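You operate a simulated robot arm through the tools that you are given. There is no shell and no other tool. Be economical: measure what you need, move in short steps, check, and stop when the job is done.

The job below is to be done with a simulated two-armed robot. You get a single attempt, and the scene is never put back.

## Task
Pick up the red bench brush with one hand, pass it to the other hand and put it on the top of the granite plate.

It is judged by the outcome, as a careful person would: the job done as asked, and still so three seconds after it is handed in. It fails if anything else is knocked over, pushed out of place, dropped, spilled or broken.

## Robot
Two 7-joint arms with two-finger parallel grippers on one trunk, on a base that drives. Base frame: it is fixed to the floor where the robot stands at the start and does not move with it; the origin is under the middle of the robot, x ahead of it, y to its left, z up. Units: mm, rad, N and s.
The left shoulder is at the start at [60, 143, 676], the right one opposite. With the tool pointing down near the work surface each hand reaches from about 100 to 720 mm from the robot's upright axis, wherever it stands, measured 20 degrees to its own side. Places, roughly: top of the granite plate [600, -3200, 1000]. Payload 1.57 kg a hand.
The tool frame of a hand sits at the grasp point between the pads (the TCP): z along the fingers, y along the line on which they close. The tips reach 30 mm beyond it. Largest opening 110 mm; finger width 24, thickness 12; the body of the gripper, 48 by 112 mm, starts 78 mm behind the TCP.
Orientation is told as [roll, pitch, yaw] about the base's x, y, z axes, in that order, counted from this pose: with the fingers straight down and closing along the base's y, the tool's x points along the base's -x, its y along +y and its z along -z.

## Interface
- The arms move only by the tool move_arm. It takes "left_targets", "right_targets" or both (then of equal length, played together; a hand with none holds still); each is a list that holds one entry, the list of rows, each a list of 6 numbers: the shift along the base's x, y, z in mm, then the turn, a rotation vector about the base's x, y, z in rad. In form: [[[dx, dy, dz, rx, ry, rz], ...]]. A call has 1 to 8 rows; each row is the pose to reach, as a shift and turn from the pose commanded when the call began. "left_hand" and "right_hand" are, for a hand that has rows, the finger opening in mm, from 0 to 110, set as the call begins (left out, the last holds). Each row takes 0.2 s and may step no farther than 50 mm and 0.15 rad from the row before; otherwise, or with a gripper value out of range, the whole call is refused. A pose out of reach is approached as far as the arm can. The call stops where the force on the tool passes 40 N (or 10 N more than at its start, if that is more) or the arm is blocked; 0.2 s more then pass. The fingers move at their own pace (about 45 mm/s each) and stop on an object; they squeeze with about 27 N. The grip force told is the motor's: it shows also when the fingers shut on nothing. Time passes only in rows, and 0.2 s behind the last, so rows that repeat a pose let the fingers close. It gives the time, the measured TCP pose, the force on the tool (base axes), the opening and the grip force at its end, in the units of the frame above (readings bear some noise), with the torque about the TCP (base axes, N m) and any sound that the robot's microphone picked up.
- Cameras (640 x 400 px; columns grow to the right, rows downward): "scene" is now at [39.5, -20.1, 1280.7]; the picture's right is [-0.27, -0.96, 0.00], its down [-0.78, 0.22, -0.58] and it looks along [0.56, -0.16, -0.81] (base axes); focal length 291 px, centre (320, 200). "left" rides on the left gripper at [70, -16, -141] in its tool frame; the picture's right is [0.23, 0.97, 0.00], its down [-0.85, 0.20, -0.48] and it looks along [-0.47, 0.11, 0.88] (tool axes); focal length 222 px, centre (320, 200). "right" rides on the right gripper at [70, 16, -141] in its tool frame; the picture's right is [-0.23, 0.97, 0.00], its down [-0.86, -0.20, -0.48] and it looks along [-0.47, -0.11, 0.88] (tool axes); focal length 222 px, centre (320, 200). There is no depth. A picture from a camera that has moved, and an enlarged one, comes with that camera's place and axes in the base frame and with its lens.
- grab_frame(camera): a new picture of that camera. The clock stands still meanwhile.
- raise_lower(by): slides the trunk up (or, below 0, down) by that many mm; the arms and the scene camera ride with it, the base frame stays. It gives what a move gives, with no picture.
- steer(legs): drives the robot by 1 to 6 legs, each [ahead, left, turn to the left] in mm, mm and rad, along the robot's own axes; the way and the turn of a leg run together, so that a leg with both is an arc; at most 1500 mm and 3.142 rad a leg. The arms and the cameras ride along, it lands a little off, and it stops where it bumps. It gives what a move gives.
- head_to(pan, tilt): turns the head with the scene camera to pan (to the left, within 1.501 rad either way) and tilt (down, from -0.506 to 1.204), counted from straight ahead of the robot. It gives what a move gives.
- inspect(camera, box): a new picture of the part [left, top, right, bottom] of that camera's present view, enlarged. The clock stands still meanwhile.
- finish_job(): hands the job in; it is judged then, once.

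Go step by step. Nothing tells you exact positions but the pictures and the camera data: compare them with the known pose of the tool, close in by small moves and look again before you grip or let go. The budget is 120 turns and 108 pictures, counting those below and the enlarged ones. Unless the task says otherwise, let go and move clear before handing in, and close with one line.

The tools are called after ">>>" as name(argument=value, ...) on one line, values as JSON. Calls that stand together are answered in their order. move_arm: Moves the arms, as the interface text tells. Its arguments: {"type":"object","properties":{"left_targets":{"type":"array"},"left_hand":{"type":"number"},"right_targets":{"type":"array"},"right_hand":{"type":"number"}},"required":[]} The other tools are called the same way: raise_lower (by) slides the trunk up or down; steer (legs) drives the base; head_to (pan, tilt) turns the head that bears the scene camera; grab_frame (camera) takes a picture; inspect (camera, box) takes an enlarged picture of a part of a camera's view; finish_job () hands the job in.

At the start:

```text
t: 0.0
left_ee_pos: [389.6, 26.6, 602.0]
left_orientation: [-0.001, 0.0, 0.0]
left_wrist_force: [0.9, 0.5, -0.3]
left_moment: [-0.04, -0.03, -0.01]
left_gripper_width: 110.1
left_grip_force: 0.1
right_ee_pos: [392.0, -311.6, 559.9]
right_orientation: [0.001, 0.001, 0.0]
right_wrist_force: [1.4, -0.2, 0.2]
right_moment: [0.01, 0.0, -0.02]
right_gripper_width: 110.1
right_grip_force: 0.0
trunk travel left (down, up): [-275.0, 315.0]
robot x, y, heading: [1.5, -0.6, 0.002]
head pan, tilt: [-0.278, 0.946]
```

scene: 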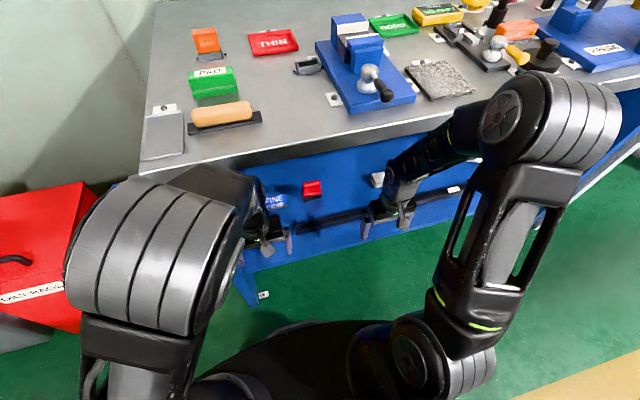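
right: 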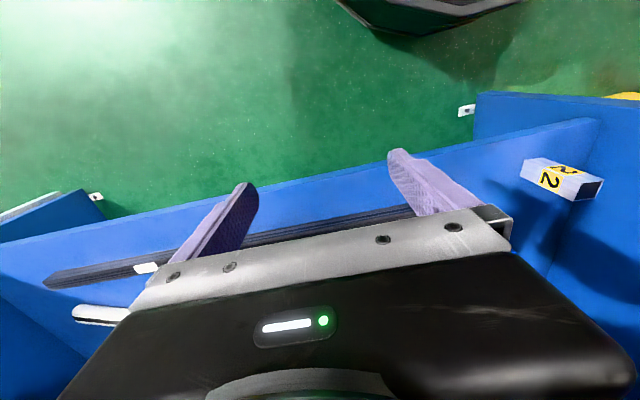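
left: 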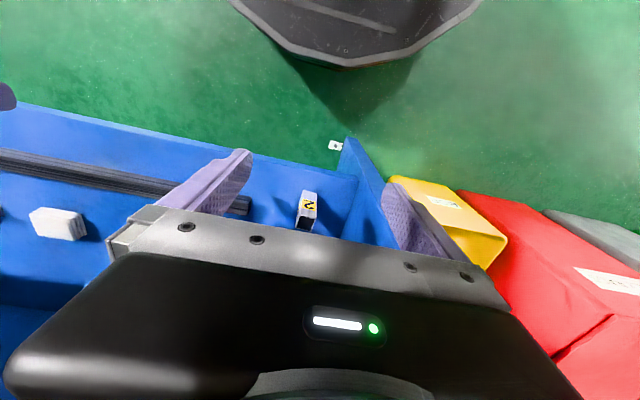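

I see a workbench ahead with various tools, but no clear red brush yet. I'll look around with the head.

>>> head_to(pan=0, tilt=0.6)

>>> grab_frame(camera="scene")

>>> head_to(pan=-0.9, tilt=0.5)

>>> grab_frame(camera="scene")

```text
t: 0.8
left_ee_pos: [389.8, 27.8, 602.6]
left_orientation: [0.0, -0.001, 0.0]
left_wrist_force: [0.1, 0.3, 0.3]
left_moment: [0.01, 0.02, -0.01]
left_gripper_width: 110.0
left_grip_force: 0.0
right_ee_pos: [393.6, -311.0, 558.7]
right_orientation: [0.001, 0.0, -0.001]
right_wrist_force: [-0.4, -0.1, 0.6]
right_moment: [0.02, 0.02, 0.04]
right_gripper_width: 110.0
right_grip_force: 0.1
trunk travel left (down, up): [-275.0, 315.0]
robot x, y, heading: [-1.0, 2.3, -0.001]
head pan, tilt: [0.0, 0.6]
```

```text
104 pictures are left
camera scene: at [57.8, -0.1, 1308.8], right [0.0, -1.0, 0.0], down [-0.57, 0.0, -0.82], along [0.82, 0.0, -0.57], focal length 291 px, centre (320, 200)
```

scene: 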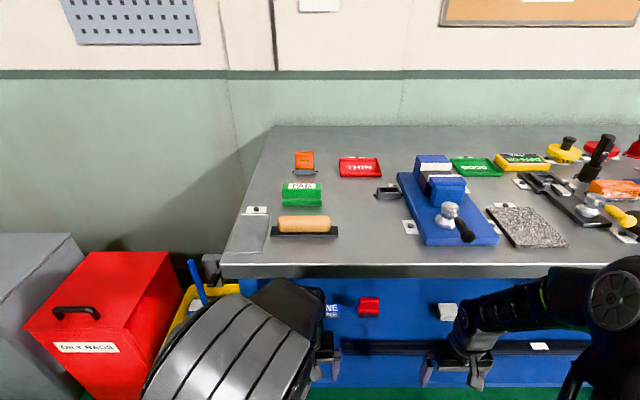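

```text
t: 2.0
left_ee_pos: [389.8, 26.7, 603.4]
left_orientation: [-0.001, -0.001, 0.0]
left_wrist_force: [-0.7, 0.2, -0.7]
left_moment: [0.01, -0.02, 0.0]
left_gripper_width: 109.8
left_grip_force: 0.1
right_ee_pos: [392.0, -311.4, 559.9]
right_orientation: [-0.001, -0.001, 0.0]
right_wrist_force: [1.1, -0.3, -0.4]
right_moment: [-0.03, 0.02, -0.02]
right_gripper_width: 109.9
right_grip_force: 0.0
trunk travel left (down, up): [-275.0, 315.0]
robot x, y, heading: [2.6, 2.9, -0.002]
head pan, tilt: [-0.901, 0.499]
```

```text
103 pictures are left
camera scene: at [26.0, -71.3, 1318.0], right [-0.78, -0.62, 0.0], down [-0.3, 0.38, -0.88], along [0.55, -0.69, -0.48], focal length 291 px, centre (320, 200)
```

scene: 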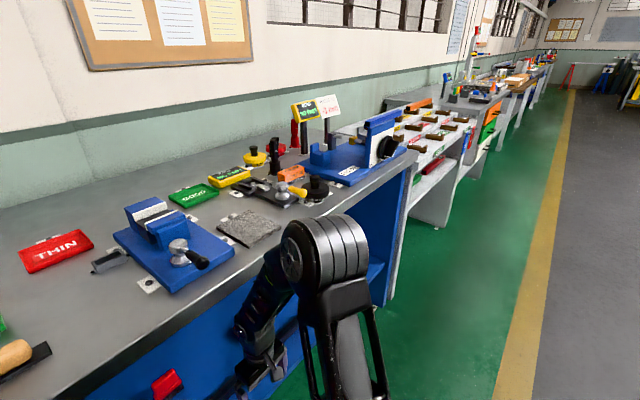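

A long row of benches runs to the right. I'll zoom in for the red brush along it.

>>> inspect(camera="scene", box=[380, 20, 580, 145])

>>> inspect(camera="scene", box=[180, 80, 430, 236])

```text
3.20 times, centred on (480, 82) of scene
camera zoom: at [26.0, -71.3, 1318.0], right [-0.78, -0.62, 0.0], down [-0.3, 0.38, -0.88], along [0.55, -0.69, -0.48], focal length 930 px, centre (-192, 576)
```

zoom: 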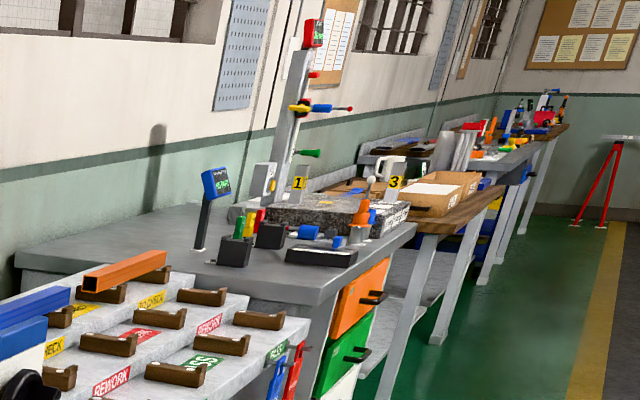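

```text
2.56 times, centred on (305, 158) of scene
camera zoom: at [26.0, -71.3, 1318.0], right [-0.78, -0.62, 0.0], down [-0.3, 0.38, -0.88], along [0.55, -0.69, -0.48], focal length 744 px, centre (358, 308)
```

zoom: 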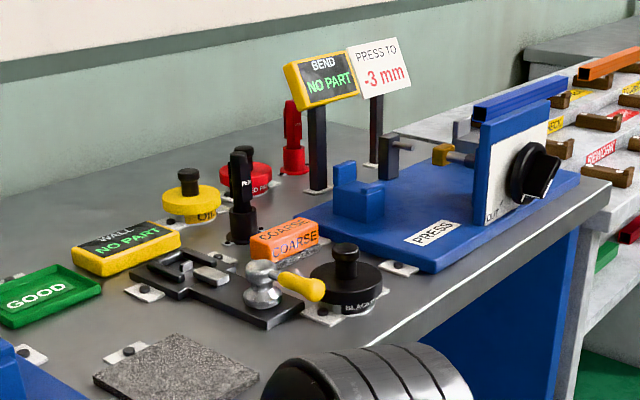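

The granite plate is on a bench about 3 m to the right, with some things hanging near that bench. I'll back off and drive right to see closer.

>>> steer(legs=[[-350, 0, 0], [0, -1500, 0]])

>>> head_to(pan=-0.6, tilt=0.5)

>>> grab_frame(camera="scene")

```text
t: 11.3
left_ee_pos: [42.0, -1464.6, 603.1]
left_orientation: [-0.002, 0.001, 0.003]
left_wrist_force: [-0.2, -0.5, -0.4]
left_moment: [0.01, 0.01, -0.03]
left_gripper_width: 110.1
left_grip_force: 0.1
right_ee_pos: [45.8, -1801.6, 558.7]
right_orientation: [-0.001, 0.0, 0.004]
right_wrist_force: [0.4, -0.3, 0.3]
right_moment: [0.01, -0.02, 0.02]
right_gripper_width: 110.0
right_grip_force: 0.1
trunk travel left (down, up): [-275.0, 315.0]
robot x, y, heading: [-348.5, -1493.1, 0.005]
head pan, tilt: [-0.901, 0.499]
```

```text
t: 12.1
left_ee_pos: [41.7, -1463.6, 602.6]
left_orientation: [0.001, 0.001, 0.003]
left_wrist_force: [-0.4, -0.1, 0.4]
left_moment: [0.0, 0.02, -0.02]
left_gripper_width: 110.1
left_grip_force: 0.0
right_ee_pos: [45.9, -1802.7, 559.9]
right_orientation: [-0.003, 0.0, 0.002]
right_wrist_force: [0.6, -0.4, -0.3]
right_moment: [0.0, -0.03, 0.0]
right_gripper_width: 110.1
right_grip_force: 0.0
trunk travel left (down, up): [-275.0, 315.0]
robot x, y, heading: [-351.2, -1492.1, 0.0]
head pan, tilt: [-0.6, 0.499]
```

```text
100 pictures are left
camera scene: at [-302.9, -1543.8, 1318.0], right [-0.56, -0.83, 0.0], down [-0.4, 0.27, -0.88], along [0.73, -0.49, -0.48], focal length 291 px, centre (320, 200)
```

scene: 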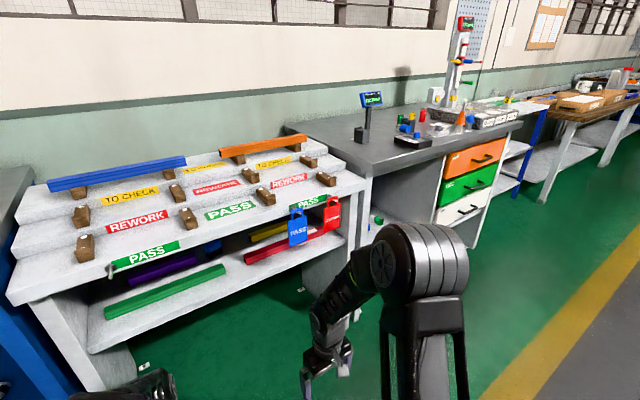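

Those hanging things are tags, not brushes. I'll drive on to the granite bench.

>>> steer(legs=[[0, -1400, 0]])

>>> head_to(pan=-0.2, tilt=0.5)

>>> grab_frame(camera="scene")

>>> head_to(pan=-1.0, tilt=0.5)

>>> grab_frame(camera="scene")

```text
t: 19.0
left_ee_pos: [51.0, -2840.7, 602.0]
left_orientation: [0.0, 0.0, 0.01]
left_wrist_force: [0.3, -0.4, 0.2]
left_moment: [-0.02, 0.0, -0.03]
left_gripper_width: 110.1
left_grip_force: 0.0
right_ee_pos: [57.2, -3179.5, 559.2]
right_orientation: [-0.002, 0.0, 0.012]
right_wrist_force: [-0.3, 0.2, -0.1]
right_moment: [-0.03, -0.02, -0.01]
right_gripper_width: 109.9
right_grip_force: 0.1
trunk travel left (down, up): [-275.0, 315.0]
robot x, y, heading: [-338.7, -2874.8, 0.016]
head pan, tilt: [-0.6, 0.499]
```

```text
t: 19.8
left_ee_pos: [52.5, -2840.6, 603.1]
left_orientation: [-0.001, 0.0, 0.01]
left_wrist_force: [-0.1, -0.1, 0.2]
left_moment: [0.01, -0.01, 0.0]
left_gripper_width: 109.9
left_grip_force: 0.1
right_ee_pos: [57.5, -3178.0, 560.3]
right_orientation: [0.001, 0.0, 0.01]
right_wrist_force: [0.0, 0.4, -1.0]
right_moment: [-0.01, -0.02, 0.0]
right_gripper_width: 109.9
right_grip_force: 0.0
trunk travel left (down, up): [-275.0, 315.0]
robot x, y, heading: [-342.2, -2870.4, 0.009]
head pan, tilt: [-0.201, 0.499]
```

```text
99 pictures are left
camera scene: at [-279.4, -2888.8, 1318.0], right [-0.19, -0.98, 0.0], down [-0.47, 0.09, -0.88], along [0.86, -0.17, -0.48], focal length 291 px, centre (320, 200)
```

scene: 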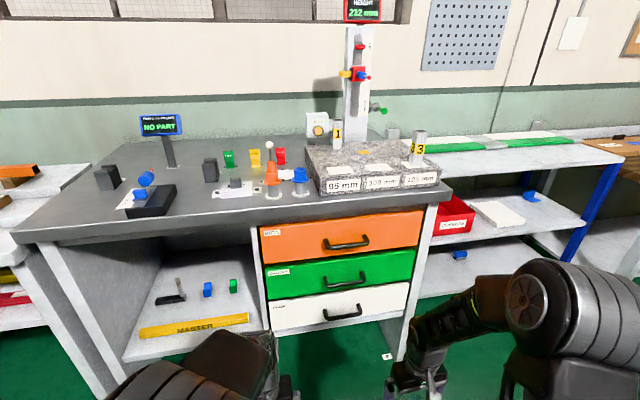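

```text
t: 21.0
left_ee_pos: [51.4, -2839.8, 601.1]
left_orientation: [0.001, 0.0, 0.01]
left_wrist_force: [-0.1, 0.0, -0.4]
left_moment: [0.0, -0.02, -0.01]
left_gripper_width: 109.8
left_grip_force: 0.1
right_ee_pos: [57.5, -3177.7, 559.6]
right_orientation: [-0.001, 0.0, 0.011]
right_wrist_force: [0.4, -0.5, 0.2]
right_moment: [0.01, 0.02, 0.01]
right_gripper_width: 110.0
right_grip_force: 0.0
trunk travel left (down, up): [-275.0, 315.0]
robot x, y, heading: [-338.8, -2867.3, 0.013]
head pan, tilt: [-1.0, 0.499]
```

```text
98 pictures are left
camera scene: at [-318.8, -2947.5, 1318.0], right [-0.84, -0.55, 0.0], down [-0.26, 0.4, -0.88], along [0.48, -0.73, -0.48], focal length 291 px, centre (320, 200)
```

scene: 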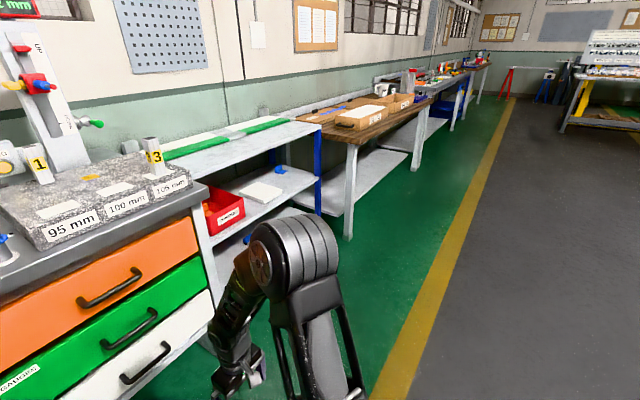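

The granite plate is found with gauge blocks 1 and 3 and white pads on it. The brush still isn't visible, so I'll zoom along the other benches.

>>> inspect(camera="scene", box=[180, 70, 500, 270])

>>> inspect(camera="scene", box=[360, 30, 640, 205])

>>> head_to(pan=-0.2, tilt=0.6)

>>> inspect(camera="scene", box=[80, 60, 480, 310])

```text
2.00 times, centred on (340, 170) of scene
camera zoom: at [-318.8, -2947.5, 1318.0], right [-0.84, -0.55, 0.0], down [-0.26, 0.4, -0.88], along [0.48, -0.73, -0.48], focal length 582 px, centre (280, 260)
```

zoom: 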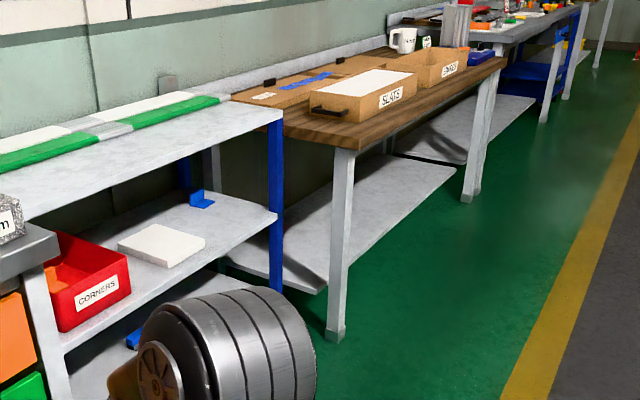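

```text
2.29 times, centred on (500, 118) of scene
camera zoom: at [-318.8, -2947.5, 1318.0], right [-0.84, -0.55, 0.0], down [-0.26, 0.4, -0.88], along [0.48, -0.73, -0.48], focal length 665 px, centre (-91, 389)
```

zoom: 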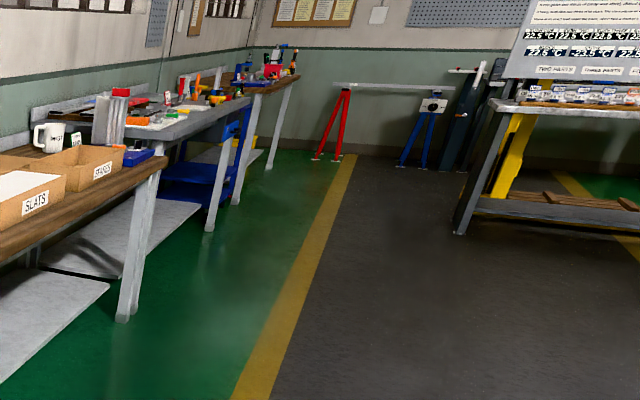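

```text
t: 22.1
left_ee_pos: [51.5, -2840.4, 602.7]
left_orientation: [-0.002, 0.001, 0.01]
left_wrist_force: [-0.3, -0.2, -0.5]
left_moment: [0.03, 0.04, 0.0]
left_gripper_width: 110.0
left_grip_force: 0.2
right_ee_pos: [58.0, -3178.0, 559.0]
right_orientation: [0.001, 0.0, 0.01]
right_wrist_force: [0.6, 0.3, 0.0]
right_moment: [-0.01, 0.02, -0.01]
right_gripper_width: 110.2
right_grip_force: 0.1
trunk travel left (down, up): [-275.0, 315.0]
robot x, y, heading: [-336.5, -2872.8, 0.012]
head pan, tilt: [-0.201, 0.6]
```

```text
1.60 times, centred on (280, 185) of scene
camera zoom: at [-282.0, -2888.3, 1308.9], right [-0.19, -0.98, 0.0], down [-0.55, 0.11, -0.83], along [0.81, -0.16, -0.56], focal length 465 px, centre (384, 224)
```

zoom: 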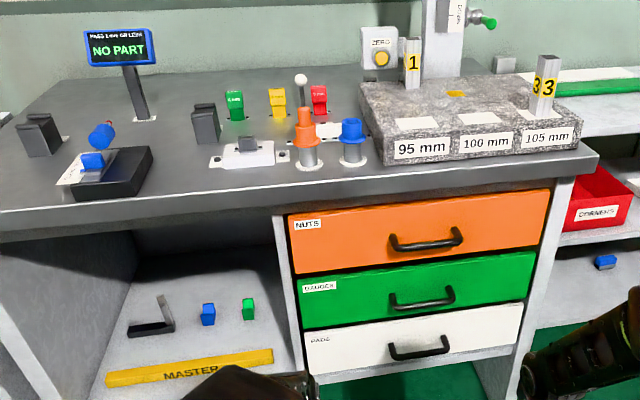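

No brush here. I'll turn to survey the opposite side of the aisle.

>>> steer(legs=[[-300, 0, 0], [0, 0, -2.0]])

>>> head_to(pan=0.5, tilt=0.3)

>>> grab_frame(camera="scene")

>>> head_to(pan=-0.8, tilt=0.3)

>>> grab_frame(camera="scene")

```text
t: 28.9
left_ee_pos: [-768.4, -3242.6, 602.3]
left_orientation: [0.001, 0.0, -1.978]
left_wrist_force: [0.1, 0.0, -0.1]
left_moment: [-0.02, 0.0, 0.0]
left_gripper_width: 110.0
left_grip_force: 0.0
right_ee_pos: [-1080.6, -3112.3, 559.8]
right_orientation: [0.0, -0.001, -1.977]
right_wrist_force: [0.2, -0.5, 0.5]
right_moment: [-0.03, 0.01, 0.02]
right_gripper_width: 110.0
right_grip_force: 0.0
trunk travel left (down, up): [-275.0, 315.0]
robot x, y, heading: [-640.5, -2871.5, -1.981]
head pan, tilt: [-0.201, 0.6]
```

```text
t: 30.0
left_ee_pos: [-768.3, -3243.1, 602.5]
left_orientation: [0.0, 0.0, -1.978]
left_wrist_force: [0.3, 0.2, -0.4]
left_moment: [0.0, 0.01, -0.02]
left_gripper_width: 109.8
left_grip_force: 0.1
right_ee_pos: [-1080.8, -3111.4, 560.0]
right_orientation: [0.0, -0.001, -1.977]
right_wrist_force: [0.3, -0.3, 0.3]
right_moment: [-0.02, 0.01, -0.04]
right_gripper_width: 110.1
right_grip_force: 0.1
trunk travel left (down, up): [-275.0, 315.0]
robot x, y, heading: [-637.0, -2873.1, -1.977]
head pan, tilt: [0.499, 0.3]
```

```text
94 pictures are left
camera scene: at [-620.1, -2939.6, 1336.3], right [-1.0, -0.09, 0.0], down [-0.03, 0.29, -0.96], along [0.09, -0.95, -0.3], focal length 291 px, centre (320, 200)
```

scene: 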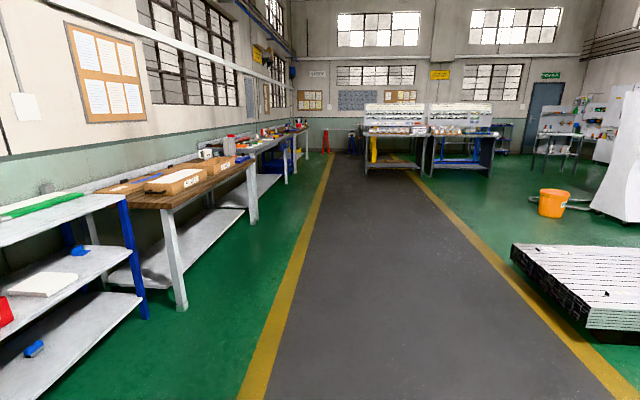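

```text
t: 31.4
left_ee_pos: [-769.6, -3242.7, 602.1]
left_orientation: [-0.001, -0.001, -1.976]
left_wrist_force: [0.1, -0.3, 0.0]
left_moment: [0.02, 0.05, 0.01]
left_gripper_width: 110.0
left_grip_force: 0.0
right_ee_pos: [-1081.3, -3111.6, 559.6]
right_orientation: [0.001, 0.001, -1.977]
right_wrist_force: [-0.2, 0.2, -0.6]
right_moment: [0.02, -0.03, 0.01]
right_gripper_width: 110.1
right_grip_force: 0.0
trunk travel left (down, up): [-275.0, 315.0]
robot x, y, heading: [-638.6, -2870.3, -1.977]
head pan, tilt: [-0.799, 0.3]
```

```text
93 pictures are left
camera scene: at [-715.8, -2879.9, 1336.4], right [-0.36, 0.93, 0.0], down [0.28, 0.11, -0.96], along [-0.89, -0.34, -0.3], focal length 291 px, centre (320, 200)
```

scene: 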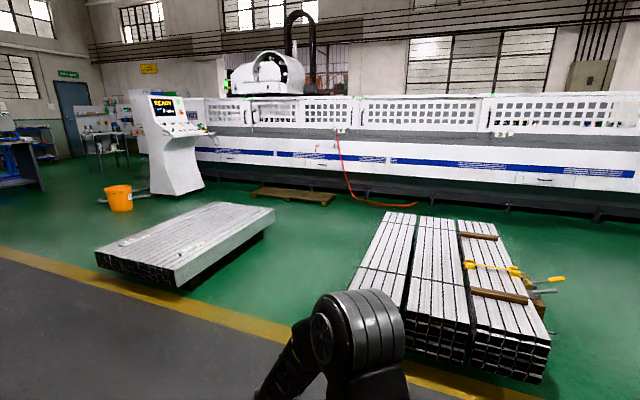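

It's a big hall. The cluttered far bench is the likeliest; I'll drive closer to it along the aisle and look.

>>> steer(legs=[[0, 0, 0.42], [1500, 0, 0], [800, 0, 0]])

>>> head_to(pan=0.4, tilt=0.35)

>>> grab_frame(camera="scene")

>>> inspect(camera="scene", box=[80, 60, 400, 260])

```text
t: 44.0
left_ee_pos: [-595.1, -5561.8, 601.6]
left_orientation: [0.0, 0.001, -1.569]
left_wrist_force: [-1.1, 0.1, -0.4]
left_moment: [-0.03, -0.01, 0.0]
left_gripper_width: 110.1
left_grip_force: 0.0
right_ee_pos: [-934.4, -5567.5, 559.1]
right_orientation: [0.001, 0.0, -1.567]
right_wrist_force: [-0.7, 0.2, -0.4]
right_moment: [-0.05, -0.03, -0.01]
right_gripper_width: 110.2
right_grip_force: 0.1
trunk travel left (down, up): [-275.0, 315.0]
robot x, y, heading: [-618.7, -5174.8, -1.57]
head pan, tilt: [-0.799, 0.3]
```

```text
t: 45.4
left_ee_pos: [-595.1, -5562.8, 602.3]
left_orientation: [0.001, -0.001, -1.57]
left_wrist_force: [0.4, 0.4, 0.2]
left_moment: [0.03, 0.0, -0.01]
left_gripper_width: 110.1
left_grip_force: 0.1
right_ee_pos: [-932.3, -5567.3, 560.8]
right_orientation: [-0.001, 0.0, -1.567]
right_wrist_force: [-0.5, -0.4, 0.5]
right_moment: [-0.02, -0.01, 0.03]
right_gripper_width: 109.8
right_grip_force: 0.1
trunk travel left (down, up): [-275.0, 315.0]
robot x, y, heading: [-623.3, -5175.2, -1.572]
head pan, tilt: [0.4, 0.351]
```

```text
92 pictures are left
camera scene: at [-587.4, -5229.0, 1331.7], right [-0.92, -0.39, 0.0], down [-0.13, 0.32, -0.94], along [0.37, -0.86, -0.34], focal length 291 px, centre (320, 200)
```

scene: 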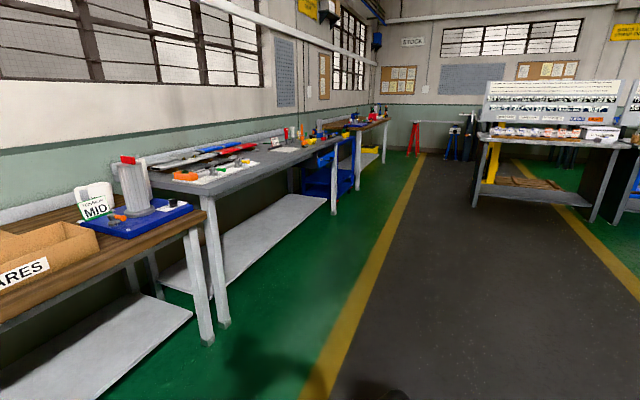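

```text
2.00 times, centred on (240, 160) of scene
camera zoom: at [-587.4, -5229.0, 1331.7], right [-0.92, -0.39, 0.0], down [-0.13, 0.32, -0.94], along [0.37, -0.86, -0.34], focal length 582 px, centre (480, 280)
```

zoom: 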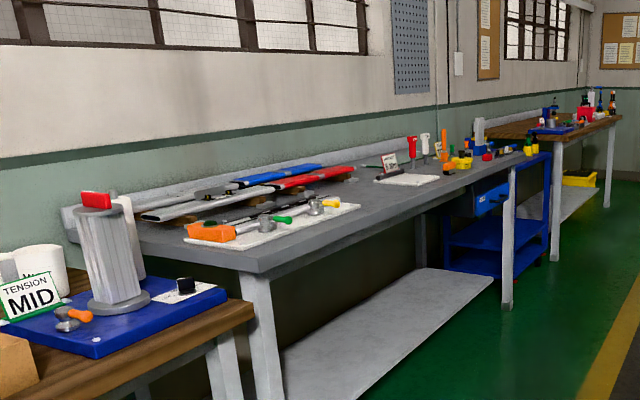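

There are upright red/white tools further along; moving closer.

>>> steer(legs=[[1500, 0, 0]])

>>> head_to(pan=0.6, tilt=0.35)

>>> grab_frame(camera="scene")

>>> inspect(camera="scene", box=[130, 60, 450, 260])

```text
t: 52.7
left_ee_pos: [-596.2, -7041.7, 603.0]
left_orientation: [0.001, 0.0, -1.573]
left_wrist_force: [-0.4, 0.7, 0.0]
left_moment: [0.03, -0.02, -0.04]
left_gripper_width: 110.1
left_grip_force: 0.1
right_ee_pos: [-933.8, -7044.0, 559.6]
right_orientation: [0.001, 0.0, -1.573]
right_wrist_force: [1.0, 0.1, 0.2]
right_moment: [-0.05, -0.01, -0.02]
right_gripper_width: 109.8
right_grip_force: 0.1
trunk travel left (down, up): [-275.0, 315.0]
robot x, y, heading: [-620.1, -6650.1, -1.57]
head pan, tilt: [0.4, 0.351]
```

```text
t: 53.5
left_ee_pos: [-596.2, -7041.1, 602.6]
left_orientation: [-0.001, 0.001, -1.572]
left_wrist_force: [-0.9, 0.6, 0.3]
left_moment: [0.0, 0.02, 0.01]
left_gripper_width: 109.9
left_grip_force: 0.1
right_ee_pos: [-933.6, -7044.2, 560.3]
right_orientation: [-0.001, 0.001, -1.573]
right_wrist_force: [-0.4, -0.7, -0.3]
right_moment: [0.01, 0.01, 0.04]
right_gripper_width: 110.4
right_grip_force: 0.1
trunk travel left (down, up): [-275.0, 315.0]
robot x, y, heading: [-622.8, -6652.3, -1.576]
head pan, tilt: [0.6, 0.351]
```

```text
90 pictures are left
camera scene: at [-570.4, -6698.5, 1331.7], right [-0.83, -0.56, 0.0], down [-0.19, 0.28, -0.94], along [0.53, -0.78, -0.34], focal length 291 px, centre (320, 200)
```

scene: 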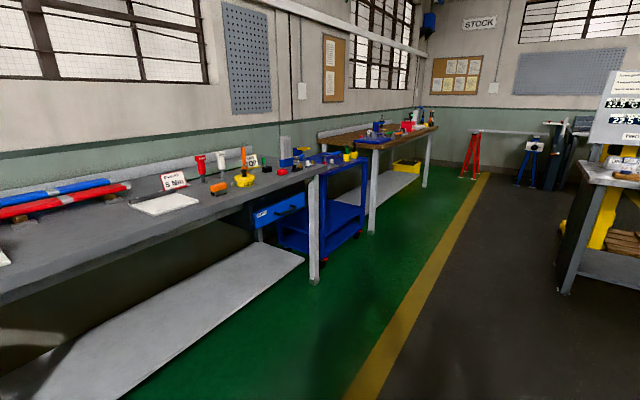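

```text
2.00 times, centred on (290, 160) of scene
camera zoom: at [-570.4, -6698.5, 1331.7], right [-0.83, -0.56, 0.0], down [-0.19, 0.28, -0.94], along [0.53, -0.78, -0.34], focal length 582 px, centre (380, 280)
```

zoom: 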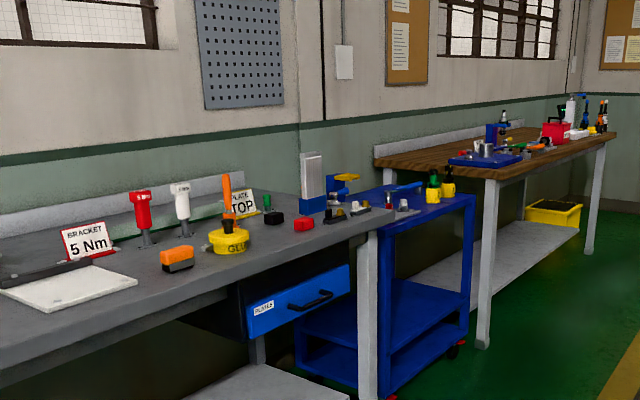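

Those are drivers. The final bench has more things; I'll get closer.

>>> steer(legs=[[1400, 0, 0]])

>>> head_to(pan=0.8, tilt=0.4)

>>> grab_frame(camera="scene")

>>> inspect(camera="scene", box=[200, 60, 440, 210])

>>> head_to(pan=1.45, tilt=0.4)

>>> grab_frame(camera="scene")

>>> head_to(pan=-0.2, tilt=0.4)

>>> grab_frame(camera="scene")

```text
t: 60.4
left_ee_pos: [-588.7, -8420.6, 601.9]
left_orientation: [-0.001, 0.002, -1.563]
left_wrist_force: [-0.2, -0.4, -0.8]
left_moment: [-0.05, 0.01, 0.0]
left_gripper_width: 110.1
left_grip_force: 0.1
right_ee_pos: [-927.1, -8426.4, 560.0]
right_orientation: [0.0, 0.0, -1.565]
right_wrist_force: [0.2, -0.2, -0.9]
right_moment: [0.0, 0.0, 0.01]
right_gripper_width: 110.1
right_grip_force: 0.1
trunk travel left (down, up): [-275.0, 315.0]
robot x, y, heading: [-615.3, -8029.6, -1.563]
head pan, tilt: [0.6, 0.351]
```

```text
t: 61.1
left_ee_pos: [-589.6, -8420.4, 601.1]
left_orientation: [0.0, 0.001, -1.565]
left_wrist_force: [0.2, 0.1, 0.0]
left_moment: [0.0, 0.02, 0.02]
left_gripper_width: 110.0
left_grip_force: 0.0
right_ee_pos: [-927.6, -8426.3, 560.4]
right_orientation: [0.002, 0.0, -1.563]
right_wrist_force: [0.5, -0.1, 0.1]
right_moment: [0.0, -0.03, 0.03]
right_gripper_width: 110.0
right_grip_force: 0.0
trunk travel left (down, up): [-275.0, 315.0]
robot x, y, heading: [-616.6, -8031.4, -1.562]
head pan, tilt: [0.799, 0.4]
```

```text
88 pictures are left
camera scene: at [-552.5, -8065.0, 1327.1], right [-0.69, -0.72, 0.0], down [-0.28, 0.27, -0.92], along [0.66, -0.64, -0.39], focal length 291 px, centre (320, 200)
```

scene: 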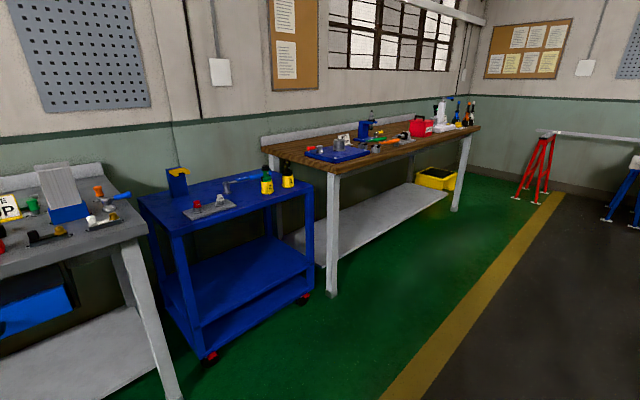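

```text
2.67 times, centred on (320, 135) of scene
camera zoom: at [-552.5, -8065.0, 1327.1], right [-0.69, -0.72, 0.0], down [-0.28, 0.27, -0.92], along [0.66, -0.64, -0.39], focal length 775 px, centre (320, 373)
```

zoom: 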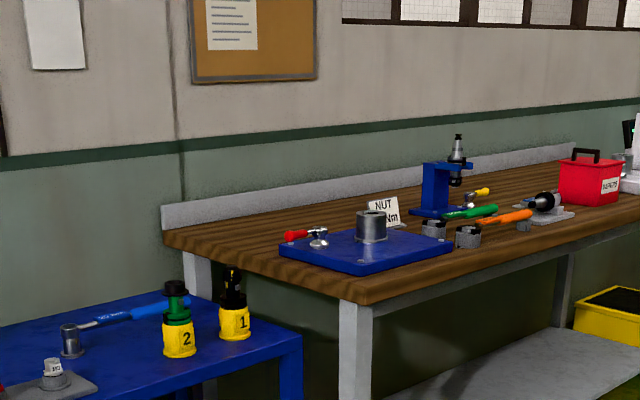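

```text
t: 62.1
left_ee_pos: [-590.5, -8418.7, 602.8]
left_orientation: [0.001, -0.001, -1.563]
left_wrist_force: [-0.3, -0.1, 0.1]
left_moment: [0.01, -0.03, 0.0]
left_gripper_width: 109.8
left_grip_force: 0.0
right_ee_pos: [-927.6, -8425.2, 559.4]
right_orientation: [0.0, 0.0, -1.563]
right_wrist_force: [0.6, -0.5, 1.1]
right_moment: [0.0, 0.02, 0.03]
right_gripper_width: 110.0
right_grip_force: 0.0
trunk travel left (down, up): [-275.0, 315.0]
robot x, y, heading: [-618.3, -8028.8, -1.564]
head pan, tilt: [1.45, 0.4]
```

```text
86 pictures are left
camera scene: at [-527.3, -8011.4, 1327.1], right [-0.11, -0.99, 0.0], down [-0.39, 0.04, -0.92], along [0.92, -0.11, -0.39], focal length 291 px, centre (320, 200)
```

scene: 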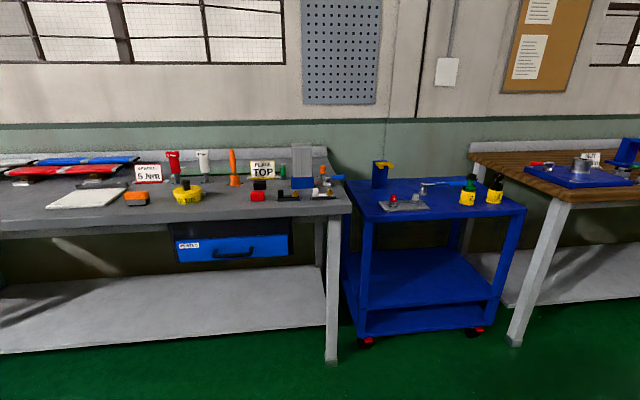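

```text
t: 63.8
left_ee_pos: [-589.2, -8419.5, 603.3]
left_orientation: [0.0, 0.0, -1.564]
left_wrist_force: [-0.4, -0.2, -0.9]
left_moment: [0.01, -0.04, -0.03]
left_gripper_width: 109.8
left_grip_force: 0.1
right_ee_pos: [-927.2, -8425.8, 559.8]
right_orientation: [0.0, 0.001, -1.564]
right_wrist_force: [0.3, 0.7, -0.2]
right_moment: [0.02, -0.02, -0.02]
right_gripper_width: 110.0
right_grip_force: 0.0
trunk travel left (down, up): [-275.0, 315.0]
robot x, y, heading: [-618.5, -8031.6, -1.562]
head pan, tilt: [-0.201, 0.4]
```

```text
85 pictures are left
camera scene: at [-637.1, -8091.8, 1327.1], right [-0.98, 0.19, 0.0], down [0.07, 0.38, -0.92], along [-0.18, -0.9, -0.39], focal length 291 px, centre (320, 200)
```

scene: 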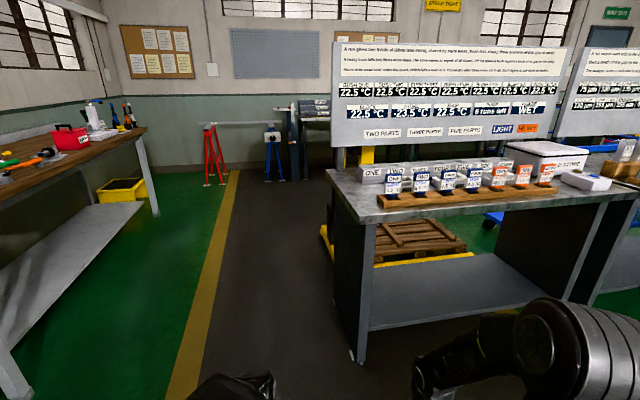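

Still no brush; I'll zoom in on bench details, including the tables on the other side.

>>> inspect(camera="scene", box=[0, 80, 200, 205])

>>> head_to(pan=1.3, tilt=0.4)

>>> inspect(camera="scene", box=[60, 110, 340, 285])

>>> head_to(pan=-1.2, tilt=0.3)

>>> grab_frame(camera="scene")

```text
3.20 times, centred on (100, 142) of scene
camera zoom: at [-637.1, -8091.8, 1327.1], right [-0.98, 0.19, 0.0], down [0.07, 0.38, -0.92], along [-0.18, -0.9, -0.39], focal length 930 px, centre (1024, 384)
```

zoom: 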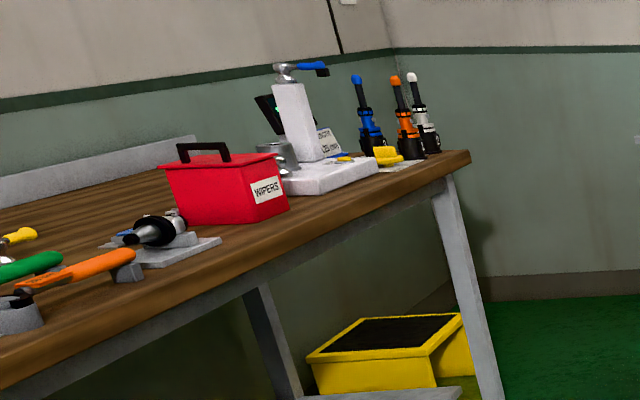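

```text
t: 65.4
left_ee_pos: [-588.7, -8420.3, 602.9]
left_orientation: [-0.001, -0.002, -1.566]
left_wrist_force: [0.7, -0.6, -0.1]
left_moment: [0.02, 0.02, -0.04]
left_gripper_width: 110.0
left_grip_force: 0.1
right_ee_pos: [-927.2, -8426.0, 559.7]
right_orientation: [0.0, 0.001, -1.564]
right_wrist_force: [0.2, 0.1, -0.3]
right_moment: [-0.02, 0.01, 0.02]
right_gripper_width: 110.2
right_grip_force: 0.2
trunk travel left (down, up): [-275.0, 315.0]
robot x, y, heading: [-617.1, -8033.2, -1.563]
head pan, tilt: [1.3, 0.4]
```

```text
2.29 times, centred on (200, 198) of scene
camera zoom: at [-529.9, -8025.0, 1327.1], right [-0.26, -0.97, 0.0], down [-0.38, 0.1, -0.92], along [0.89, -0.24, -0.39], focal length 665 px, centre (594, 206)
```

zoom: 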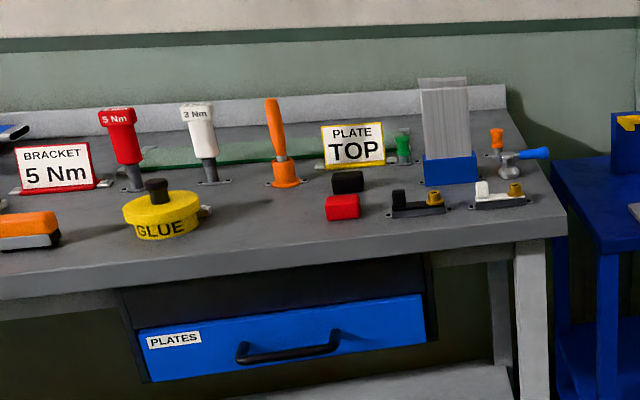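

```text
t: 67.7
left_ee_pos: [-589.0, -8420.6, 602.9]
left_orientation: [0.0, 0.0, -1.563]
left_wrist_force: [0.1, -0.8, 0.2]
left_moment: [0.02, 0.0, 0.0]
left_gripper_width: 109.8
left_grip_force: 0.0
right_ee_pos: [-927.4, -8426.1, 560.0]
right_orientation: [0.001, 0.001, -1.565]
right_wrist_force: [-0.1, 0.3, -0.4]
right_moment: [0.0, 0.0, -0.04]
right_gripper_width: 110.1
right_grip_force: 0.2
trunk travel left (down, up): [-275.0, 315.0]
robot x, y, heading: [-618.9, -8028.9, -1.561]
head pan, tilt: [-1.201, 0.3]
```

```text
82 pictures are left
camera scene: at [-706.1, -8035.3, 1336.4], right [-0.37, 0.93, 0.0], down [0.28, 0.11, -0.96], along [-0.89, -0.35, -0.3], focal length 291 px, centre (320, 200)
```

scene: 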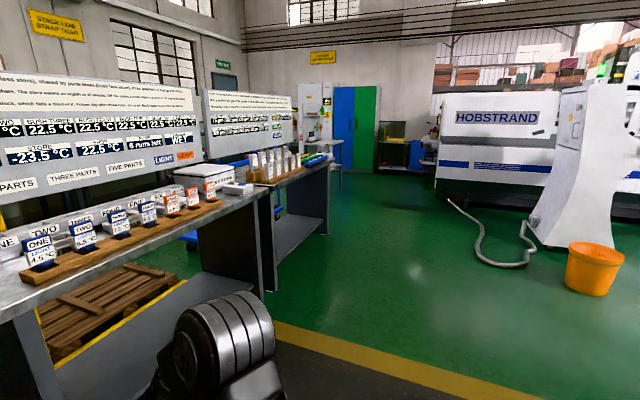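

A shadow board in the far corner carries coloured items. Zooming.

>>> inspect(camera="scene", box=[270, 70, 430, 170])

>>> inspect(camera="scene", box=[160, 130, 340, 243])

```text
4.00 times, centred on (350, 120) of scene
camera zoom: at [-706.1, -8035.3, 1336.4], right [-0.37, 0.93, 0.0], down [0.28, 0.11, -0.96], along [-0.89, -0.35, -0.3], focal length 1163 px, centre (200, 520)
```

zoom: 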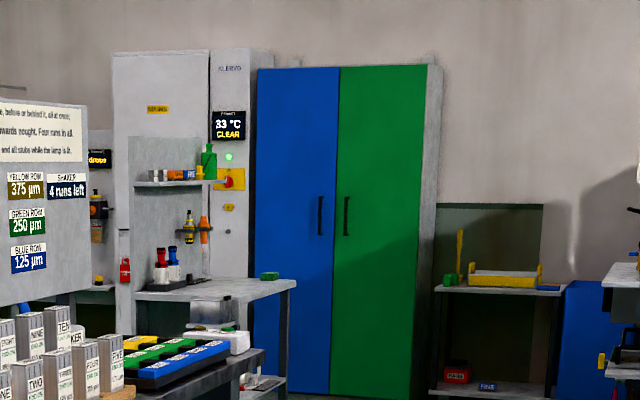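

```text
3.54 times, centred on (250, 186) of scene
camera zoom: at [-706.1, -8035.3, 1336.4], right [-0.37, 0.93, 0.0], down [0.28, 0.11, -0.96], along [-0.89, -0.35, -0.3], focal length 1029 px, centre (568, 248)
```

zoom: 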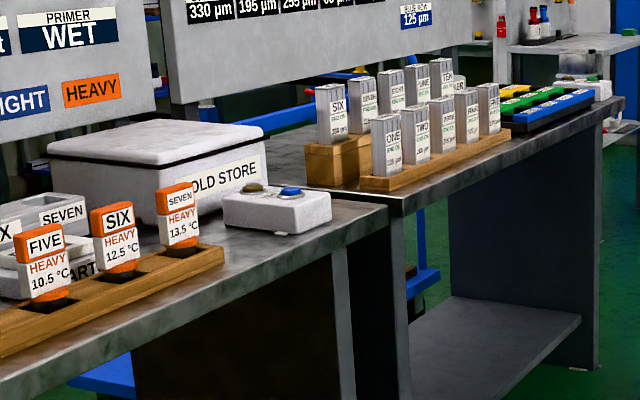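

No brush in this end. I'll go back towards the start and examine those benches thoroughly, looking on the way.

>>> steer(legs=[[0, 0, 3.14], [1500, 0, 0]])

>>> head_to(pan=-1.2, tilt=0.4)

>>> grab_frame(camera="scene")

>>> head_to(pan=0.3, tilt=0.2)

>>> grab_frame(camera="scene")

```text
t: 82.5
left_ee_pos: [-686.5, -6145.6, 602.4]
left_orientation: [-0.001, 0.0, 1.592]
left_wrist_force: [-0.2, -0.4, -0.1]
left_moment: [-0.02, -0.01, 0.01]
left_gripper_width: 110.1
left_grip_force: 0.0
right_ee_pos: [-348.5, -6134.9, 559.5]
right_orientation: [-0.001, 0.0, 1.591]
right_wrist_force: [0.7, 0.2, 0.3]
right_moment: [-0.02, 0.01, -0.02]
right_gripper_width: 110.2
right_grip_force: 0.0
trunk travel left (down, up): [-275.0, 315.0]
robot x, y, heading: [-652.4, -6536.6, 1.592]
head pan, tilt: [-1.201, 0.3]
```

```text
t: 83.1
left_ee_pos: [-686.4, -6145.1, 601.8]
left_orientation: [0.0, 0.0, 1.591]
left_wrist_force: [0.4, 0.3, 0.3]
left_moment: [0.01, -0.02, -0.02]
left_gripper_width: 110.1
left_grip_force: 0.0
right_ee_pos: [-348.2, -6135.6, 559.3]
right_orientation: [-0.002, 0.001, 1.592]
right_wrist_force: [-0.4, -0.5, -0.3]
right_moment: [0.02, 0.03, 0.01]
right_gripper_width: 110.0
right_grip_force: 0.0
trunk travel left (down, up): [-275.0, 315.0]
robot x, y, heading: [-647.4, -6533.5, 1.592]
head pan, tilt: [-1.201, 0.4]
```

```text
79 pictures are left
camera scene: at [-566.0, -6529.3, 1327.1], right [0.38, -0.92, 0.0], down [-0.36, -0.15, -0.92], along [0.85, 0.35, -0.39], focal length 291 px, centre (320, 200)
```

scene: 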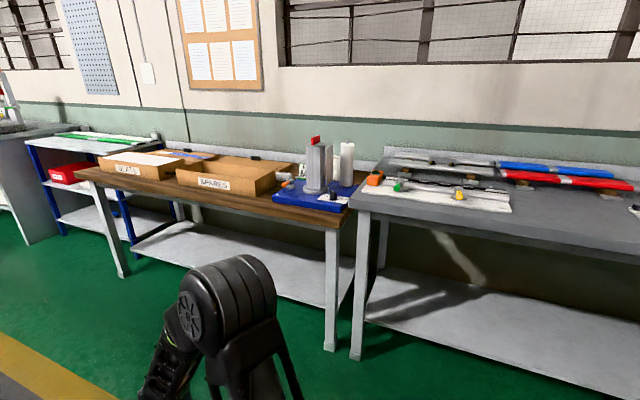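

```text
t: 84.7
left_ee_pos: [-687.9, -6146.1, 602.1]
left_orientation: [-0.001, -0.001, 1.591]
left_wrist_force: [0.4, -0.4, 0.3]
left_moment: [0.02, -0.01, 0.0]
left_gripper_width: 109.8
left_grip_force: 0.0
right_ee_pos: [-348.3, -6135.8, 560.5]
right_orientation: [-0.001, -0.001, 1.593]
right_wrist_force: [-0.3, 0.4, 0.4]
right_moment: [-0.03, 0.03, -0.01]
right_gripper_width: 109.8
right_grip_force: 0.1
trunk travel left (down, up): [-275.0, 315.0]
robot x, y, heading: [-652.1, -6532.5, 1.587]
head pan, tilt: [0.3, 0.201]
```

```text
78 pictures are left
camera scene: at [-681.0, -6476.1, 1345.7], right [0.95, 0.31, 0.0], down [0.06, -0.19, -0.98], along [-0.31, 0.93, -0.2], focal length 291 px, centre (320, 200)
```

scene: 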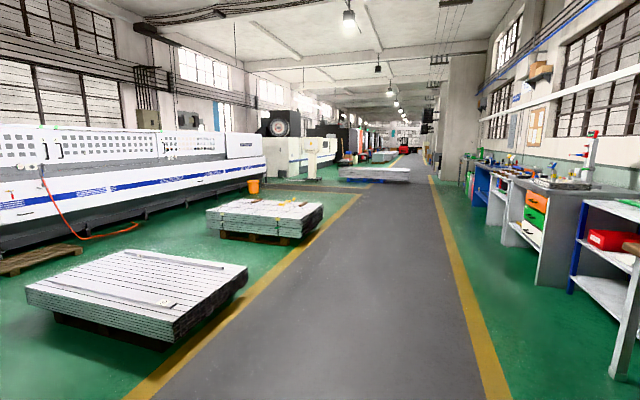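

I'll drive back towards the start.

>>> steer(legs=[[1500, 0, 0], [1500, 0, 0], [1300, 0, 0]])

>>> head_to(pan=0.9, tilt=0.4)

>>> grab_frame(camera="scene")

>>> head_to(pan=0.0, tilt=0.3)

>>> grab_frame(camera="scene")

>>> head_to(pan=-0.8, tilt=0.4)

>>> grab_frame(camera="scene")

```text
t: 105.4
left_ee_pos: [-698.9, -1825.2, 601.8]
left_orientation: [-0.001, 0.0, 1.557]
left_wrist_force: [0.8, -0.4, -0.4]
left_moment: [-0.03, 0.04, 0.0]
left_gripper_width: 110.1
left_grip_force: 0.1
right_ee_pos: [-361.1, -1826.2, 559.5]
right_orientation: [0.0, 0.001, 1.558]
right_wrist_force: [0.5, 0.6, 0.0]
right_moment: [0.0, 0.01, -0.05]
right_gripper_width: 109.9
right_grip_force: 0.0
trunk travel left (down, up): [-275.0, 315.0]
robot x, y, heading: [-677.2, -2216.6, 1.555]
head pan, tilt: [0.3, 0.201]
```

```text
t: 106.4
left_ee_pos: [-699.5, -1825.6, 602.2]
left_orientation: [-0.001, 0.001, 1.558]
left_wrist_force: [-0.1, 0.0, 0.2]
left_moment: [0.05, 0.04, 0.02]
left_gripper_width: 109.9
left_grip_force: 0.2
right_ee_pos: [-361.6, -1826.3, 559.9]
right_orientation: [0.0, 0.0, 1.559]
right_wrist_force: [-0.8, 0.4, 0.5]
right_moment: [-0.03, -0.03, -0.02]
right_gripper_width: 110.0
right_grip_force: 0.0
trunk travel left (down, up): [-275.0, 315.0]
robot x, y, heading: [-680.0, -2216.0, 1.556]
head pan, tilt: [0.901, 0.4]
```

```text
77 pictures are left
camera scene: at [-750.0, -2186.9, 1327.1], right [0.63, 0.78, 0.0], down [0.3, -0.25, -0.92], along [-0.71, 0.58, -0.39], focal length 291 px, centre (320, 200)
```

scene: 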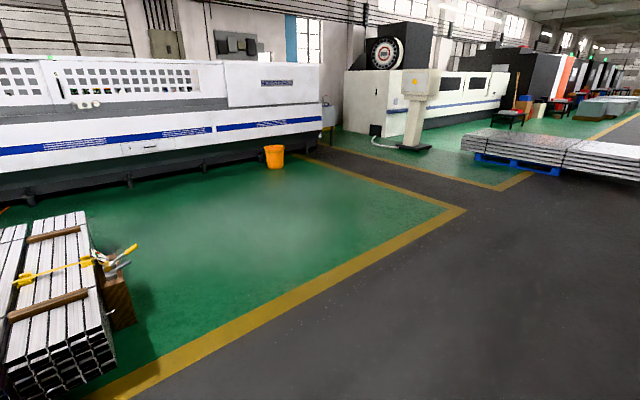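

```text
t: 107.6
left_ee_pos: [-697.6, -1825.6, 602.0]
left_orientation: [0.0, -0.001, 1.558]
left_wrist_force: [-0.1, 0.0, -0.4]
left_moment: [0.01, -0.01, -0.01]
left_gripper_width: 109.9
left_grip_force: 0.0
right_ee_pos: [-360.4, -1827.2, 559.5]
right_orientation: [0.001, -0.002, 1.558]
right_wrist_force: [0.3, 0.0, -0.3]
right_moment: [0.02, -0.03, 0.0]
right_gripper_width: 110.0
right_grip_force: 0.1
trunk travel left (down, up): [-275.0, 315.0]
robot x, y, heading: [-678.9, -2215.1, 1.556]
head pan, tilt: [0.0, 0.3]
```

```text
76 pictures are left
camera scene: at [-677.1, -2152.0, 1336.4], right [1.0, -0.01, 0.0], down [0.0, -0.3, -0.96], along [0.01, 0.96, -0.3], focal length 291 px, centre (320, 200)
```

scene: 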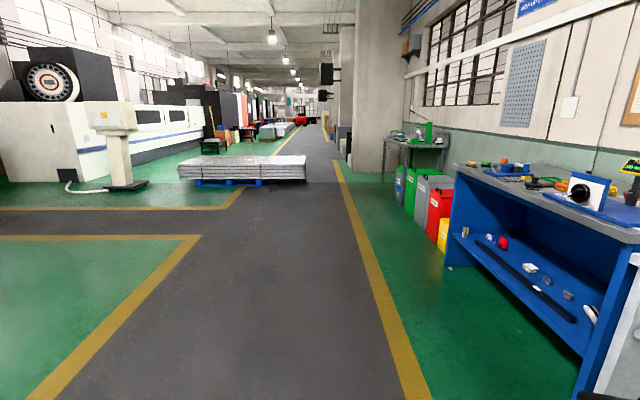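

```text
t: 108.7
left_ee_pos: [-699.2, -1824.3, 602.8]
left_orientation: [-0.001, -0.001, 1.559]
left_wrist_force: [-0.7, 0.1, -0.2]
left_moment: [0.0, -0.01, 0.01]
left_gripper_width: 109.6
left_grip_force: 0.1
right_ee_pos: [-360.9, -1825.5, 560.3]
right_orientation: [0.002, 0.0, 1.559]
right_wrist_force: [0.1, 0.3, -0.5]
right_moment: [-0.02, -0.01, -0.01]
right_gripper_width: 110.0
right_grip_force: 0.1
trunk travel left (down, up): [-275.0, 315.0]
robot x, y, heading: [-679.2, -2217.1, 1.561]
head pan, tilt: [-0.799, 0.4]
```

```text
75 pictures are left
camera scene: at [-611.0, -2181.6, 1327.1], right [0.69, -0.72, 0.0], down [-0.28, -0.27, -0.92], along [0.67, 0.63, -0.39], focal length 291 px, centre (320, 200)
```

scene: 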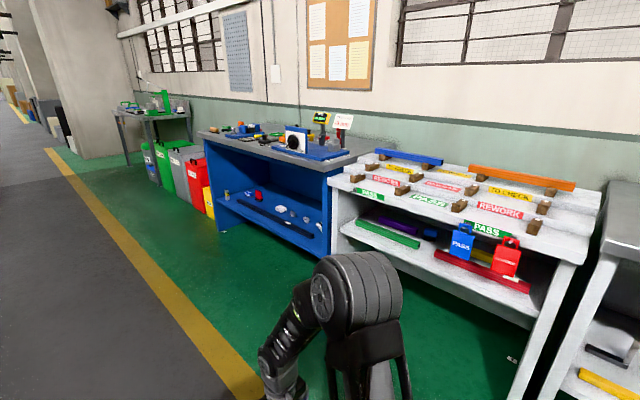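

Bench 1 has a lower shelf with small things and there's another table beyond the bins. Zooming on both.

>>> inspect(camera="scene", box=[90, 60, 350, 222])

>>> steer(legs=[[1500, 0, 0]])

>>> grab_frame(camera="scene")

>>> inspect(camera="scene", box=[100, 60, 420, 260])

```text
2.46 times, centred on (220, 141) of scene
camera zoom: at [-611.0, -2181.6, 1327.1], right [0.69, -0.72, 0.0], down [-0.28, -0.27, -0.92], along [0.67, 0.63, -0.39], focal length 716 px, centre (566, 345)
```

zoom: 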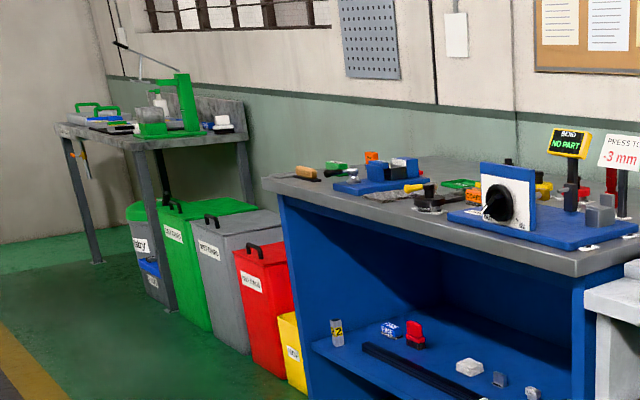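

```text
t: 116.2
left_ee_pos: [-676.4, -325.0, 601.4]
left_orientation: [-0.001, -0.001, 1.556]
left_wrist_force: [-0.9, -0.2, -0.2]
left_moment: [-0.04, 0.0, -0.01]
left_gripper_width: 110.0
left_grip_force: 0.0
right_ee_pos: [-338.2, -326.0, 559.2]
right_orientation: [-0.002, 0.0, 1.556]
right_wrist_force: [0.5, 0.6, -0.6]
right_moment: [0.01, 0.03, -0.04]
right_gripper_width: 110.0
right_grip_force: 0.1
trunk travel left (down, up): [-275.0, 315.0]
robot x, y, heading: [-657.1, -716.9, 1.556]
head pan, tilt: [-0.799, 0.4]
```

```text
73 pictures are left
camera scene: at [-589.7, -681.0, 1327.1], right [0.69, -0.73, 0.0], down [-0.28, -0.27, -0.92], along [0.67, 0.63, -0.39], focal length 291 px, centre (320, 200)
```

scene: 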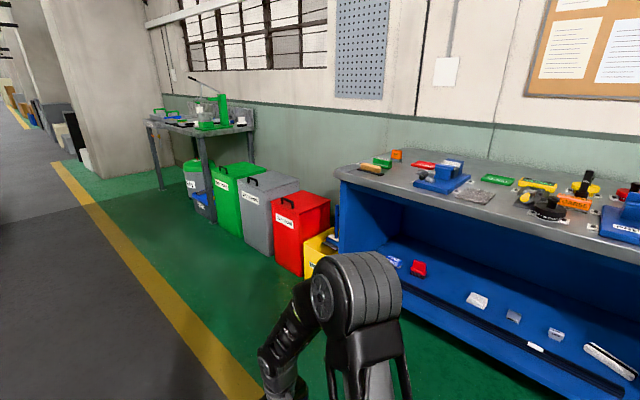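

```text
2.00 times, centred on (260, 160) of scene
camera zoom: at [-589.7, -681.0, 1327.1], right [0.69, -0.73, 0.0], down [-0.28, -0.27, -0.92], along [0.67, 0.63, -0.39], focal length 582 px, centre (440, 280)
```

zoom: 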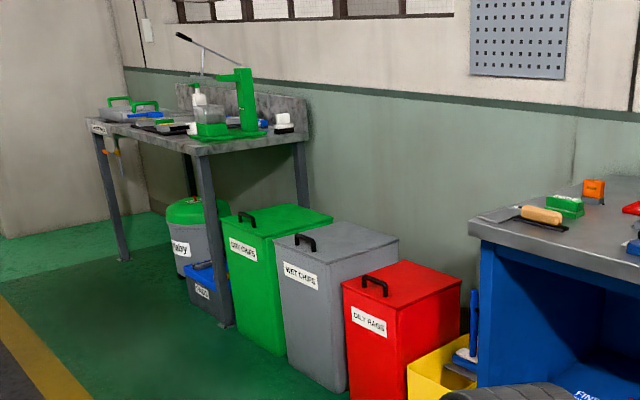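

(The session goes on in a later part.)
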